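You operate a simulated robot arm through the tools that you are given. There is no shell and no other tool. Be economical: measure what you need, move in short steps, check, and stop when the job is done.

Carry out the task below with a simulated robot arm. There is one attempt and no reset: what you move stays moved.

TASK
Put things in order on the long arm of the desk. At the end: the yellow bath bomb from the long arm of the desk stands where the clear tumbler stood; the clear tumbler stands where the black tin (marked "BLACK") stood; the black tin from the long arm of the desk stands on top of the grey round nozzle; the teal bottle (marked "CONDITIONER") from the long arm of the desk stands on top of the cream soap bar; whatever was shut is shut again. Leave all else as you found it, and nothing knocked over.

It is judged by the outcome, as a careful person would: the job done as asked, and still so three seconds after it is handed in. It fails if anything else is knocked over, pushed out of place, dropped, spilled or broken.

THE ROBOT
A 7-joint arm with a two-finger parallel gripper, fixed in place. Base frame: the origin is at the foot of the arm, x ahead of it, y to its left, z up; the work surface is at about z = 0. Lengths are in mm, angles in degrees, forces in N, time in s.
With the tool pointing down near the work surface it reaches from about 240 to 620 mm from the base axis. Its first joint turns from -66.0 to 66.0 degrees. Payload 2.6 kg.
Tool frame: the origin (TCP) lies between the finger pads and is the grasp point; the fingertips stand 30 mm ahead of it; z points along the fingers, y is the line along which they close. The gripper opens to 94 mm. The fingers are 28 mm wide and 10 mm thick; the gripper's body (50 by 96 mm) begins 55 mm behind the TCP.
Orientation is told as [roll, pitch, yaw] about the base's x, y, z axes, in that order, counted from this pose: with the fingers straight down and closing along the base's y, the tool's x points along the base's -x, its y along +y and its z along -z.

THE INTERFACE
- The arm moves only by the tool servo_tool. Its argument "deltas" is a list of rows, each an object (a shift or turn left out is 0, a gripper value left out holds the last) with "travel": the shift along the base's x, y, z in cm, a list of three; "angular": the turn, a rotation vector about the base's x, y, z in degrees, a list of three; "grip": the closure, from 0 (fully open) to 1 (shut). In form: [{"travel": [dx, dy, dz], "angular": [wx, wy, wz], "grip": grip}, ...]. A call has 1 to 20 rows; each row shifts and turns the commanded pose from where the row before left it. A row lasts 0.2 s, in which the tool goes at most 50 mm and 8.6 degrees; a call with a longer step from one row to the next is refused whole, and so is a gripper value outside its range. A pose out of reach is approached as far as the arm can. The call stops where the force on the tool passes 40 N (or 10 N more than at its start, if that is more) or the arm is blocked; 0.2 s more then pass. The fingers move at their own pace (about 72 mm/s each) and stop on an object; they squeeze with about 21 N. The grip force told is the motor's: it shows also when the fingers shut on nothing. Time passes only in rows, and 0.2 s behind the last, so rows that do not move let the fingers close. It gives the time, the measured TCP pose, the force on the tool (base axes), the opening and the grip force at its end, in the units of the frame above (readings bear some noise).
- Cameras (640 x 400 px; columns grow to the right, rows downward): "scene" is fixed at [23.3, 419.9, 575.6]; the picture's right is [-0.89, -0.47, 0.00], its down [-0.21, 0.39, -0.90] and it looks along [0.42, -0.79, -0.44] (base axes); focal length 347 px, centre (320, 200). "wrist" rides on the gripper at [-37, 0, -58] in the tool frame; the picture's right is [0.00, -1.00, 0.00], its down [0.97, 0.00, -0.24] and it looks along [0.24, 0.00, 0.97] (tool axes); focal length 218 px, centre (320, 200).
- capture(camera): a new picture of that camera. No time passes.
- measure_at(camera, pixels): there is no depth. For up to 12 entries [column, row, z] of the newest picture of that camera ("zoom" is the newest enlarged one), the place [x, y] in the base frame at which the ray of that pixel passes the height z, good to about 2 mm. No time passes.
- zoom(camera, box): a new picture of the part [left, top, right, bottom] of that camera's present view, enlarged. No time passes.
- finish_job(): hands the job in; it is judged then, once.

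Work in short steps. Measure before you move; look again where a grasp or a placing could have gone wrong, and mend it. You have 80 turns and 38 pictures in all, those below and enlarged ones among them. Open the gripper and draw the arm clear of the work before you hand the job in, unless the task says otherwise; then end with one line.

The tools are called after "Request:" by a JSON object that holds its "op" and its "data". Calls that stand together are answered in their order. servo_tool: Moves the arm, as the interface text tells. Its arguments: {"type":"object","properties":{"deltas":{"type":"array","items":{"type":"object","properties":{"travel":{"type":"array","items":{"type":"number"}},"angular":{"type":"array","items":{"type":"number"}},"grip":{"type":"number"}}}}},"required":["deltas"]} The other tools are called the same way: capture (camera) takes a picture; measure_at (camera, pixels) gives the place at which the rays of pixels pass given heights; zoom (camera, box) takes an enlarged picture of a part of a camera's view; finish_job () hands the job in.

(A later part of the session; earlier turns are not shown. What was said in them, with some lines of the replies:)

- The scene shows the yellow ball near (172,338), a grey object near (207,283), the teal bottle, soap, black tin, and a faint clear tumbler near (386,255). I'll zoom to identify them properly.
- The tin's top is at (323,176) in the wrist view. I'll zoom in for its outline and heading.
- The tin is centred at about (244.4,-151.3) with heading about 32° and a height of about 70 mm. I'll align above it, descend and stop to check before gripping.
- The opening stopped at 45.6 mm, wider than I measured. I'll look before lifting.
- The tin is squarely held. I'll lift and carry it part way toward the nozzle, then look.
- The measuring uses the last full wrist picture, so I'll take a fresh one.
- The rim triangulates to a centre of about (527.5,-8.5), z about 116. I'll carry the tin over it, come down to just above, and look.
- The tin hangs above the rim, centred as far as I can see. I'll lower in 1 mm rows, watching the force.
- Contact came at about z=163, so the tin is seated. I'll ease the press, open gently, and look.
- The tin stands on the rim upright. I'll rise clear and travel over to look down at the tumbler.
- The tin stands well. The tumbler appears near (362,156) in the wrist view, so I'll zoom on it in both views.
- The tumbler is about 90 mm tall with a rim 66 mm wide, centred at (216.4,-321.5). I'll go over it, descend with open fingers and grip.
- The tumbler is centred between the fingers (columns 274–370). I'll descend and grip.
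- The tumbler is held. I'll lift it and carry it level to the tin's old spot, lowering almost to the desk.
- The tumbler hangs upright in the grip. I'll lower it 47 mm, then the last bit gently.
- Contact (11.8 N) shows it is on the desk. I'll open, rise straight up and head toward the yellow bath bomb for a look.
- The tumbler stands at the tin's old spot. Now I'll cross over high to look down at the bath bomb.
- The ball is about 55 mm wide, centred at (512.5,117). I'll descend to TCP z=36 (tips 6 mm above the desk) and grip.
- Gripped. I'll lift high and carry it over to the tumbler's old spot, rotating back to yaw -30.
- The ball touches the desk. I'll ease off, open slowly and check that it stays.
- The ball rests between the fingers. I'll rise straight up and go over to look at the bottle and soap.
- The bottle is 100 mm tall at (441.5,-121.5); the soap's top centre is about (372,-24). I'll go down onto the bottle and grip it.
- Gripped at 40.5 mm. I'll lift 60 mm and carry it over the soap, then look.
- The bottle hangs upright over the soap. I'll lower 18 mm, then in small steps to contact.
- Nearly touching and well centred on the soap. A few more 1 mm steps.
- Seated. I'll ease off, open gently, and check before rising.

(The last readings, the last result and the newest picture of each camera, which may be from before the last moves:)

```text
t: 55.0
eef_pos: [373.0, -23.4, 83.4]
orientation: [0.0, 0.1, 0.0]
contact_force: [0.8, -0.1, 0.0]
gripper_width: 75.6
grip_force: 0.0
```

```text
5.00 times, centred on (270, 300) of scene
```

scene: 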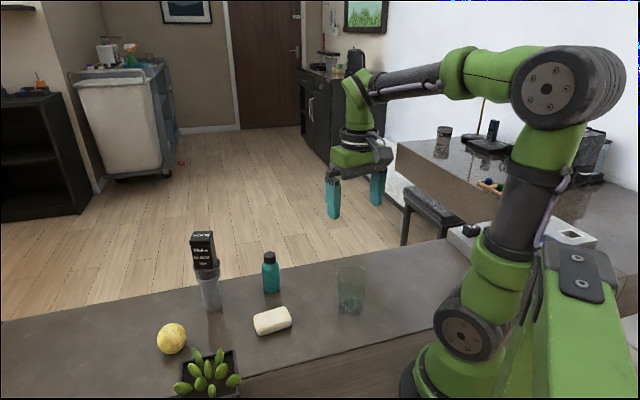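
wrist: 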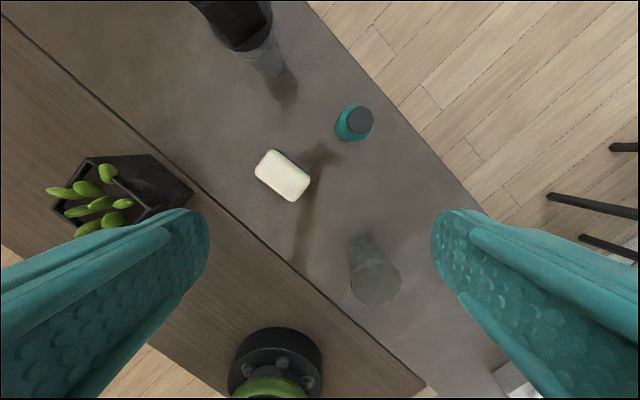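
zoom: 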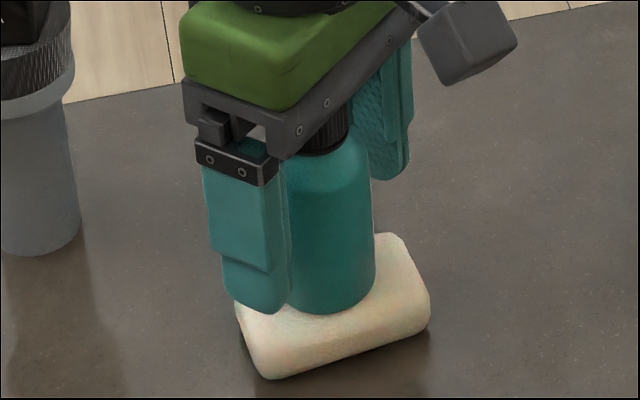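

The bottle stands on the soap. I'll rise straight up, draw back, and check everything.

Request:
{"op": "servo_tool", "data": {"deltas": [{"travel": [0, 0, 1], "grip": 0}, {"travel": [0, 0, 3]}, {"travel": [0, 0, 4]}, {"travel": [0, 0, 5]}, {"travel": [0, 0, 5]}, {"travel": [0, 0, 5]}, {"travel": [0, 0, 5]}, {"travel": [-2, 0, 0]}, {"travel": [-2, 0, 0]}, {"travel": [0, 0, 0]}, {"travel": [0, 0, 0]}, {"travel": [0, 0, 0]}, {"travel": [0, 0, 0]}]}}

Request:
{"op": "capture", "data": {"camera": "scene"}}

Request:
{"op": "zoom", "data": {"camera": "scene", "box": [130, 210, 430, 400]}}

```text
t: 57.8
eef_pos: [333.3, -25.5, 362.5]
orientation: [0.1, 0.0, 0.2]
contact_force: [-0.1, 0.4, 0.3]
gripper_width: 93.7
grip_force: 0.0
```

```text
5 pictures are left
```

scene: 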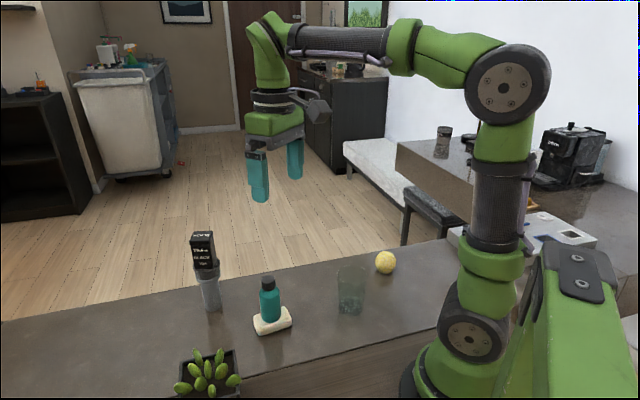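

```text
2.11 times, centred on (280, 305) of scene
```

zoom: 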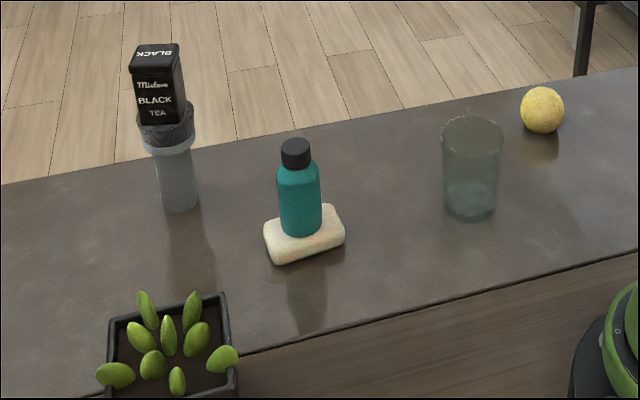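

Request:
{"op": "measure_at", "data": {"camera": "scene", "pixels": [[385.5, 262, 27], [350, 298, 10]]}}

```text
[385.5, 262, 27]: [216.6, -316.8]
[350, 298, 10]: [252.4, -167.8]
```

All four things are in place and stand upright, and the arm is clear. I'm handing the job in.

Request:
{"op": "finish_job", "data": {}}

```text
The job is handed in.
```

The job is handed in: the black tin is on the nozzle, the clear tumbler is on the tin's old spot, the bath bomb is on the tumbler's old spot, and the conditioner is on the soap, with nothing else seen moved or knocked over.
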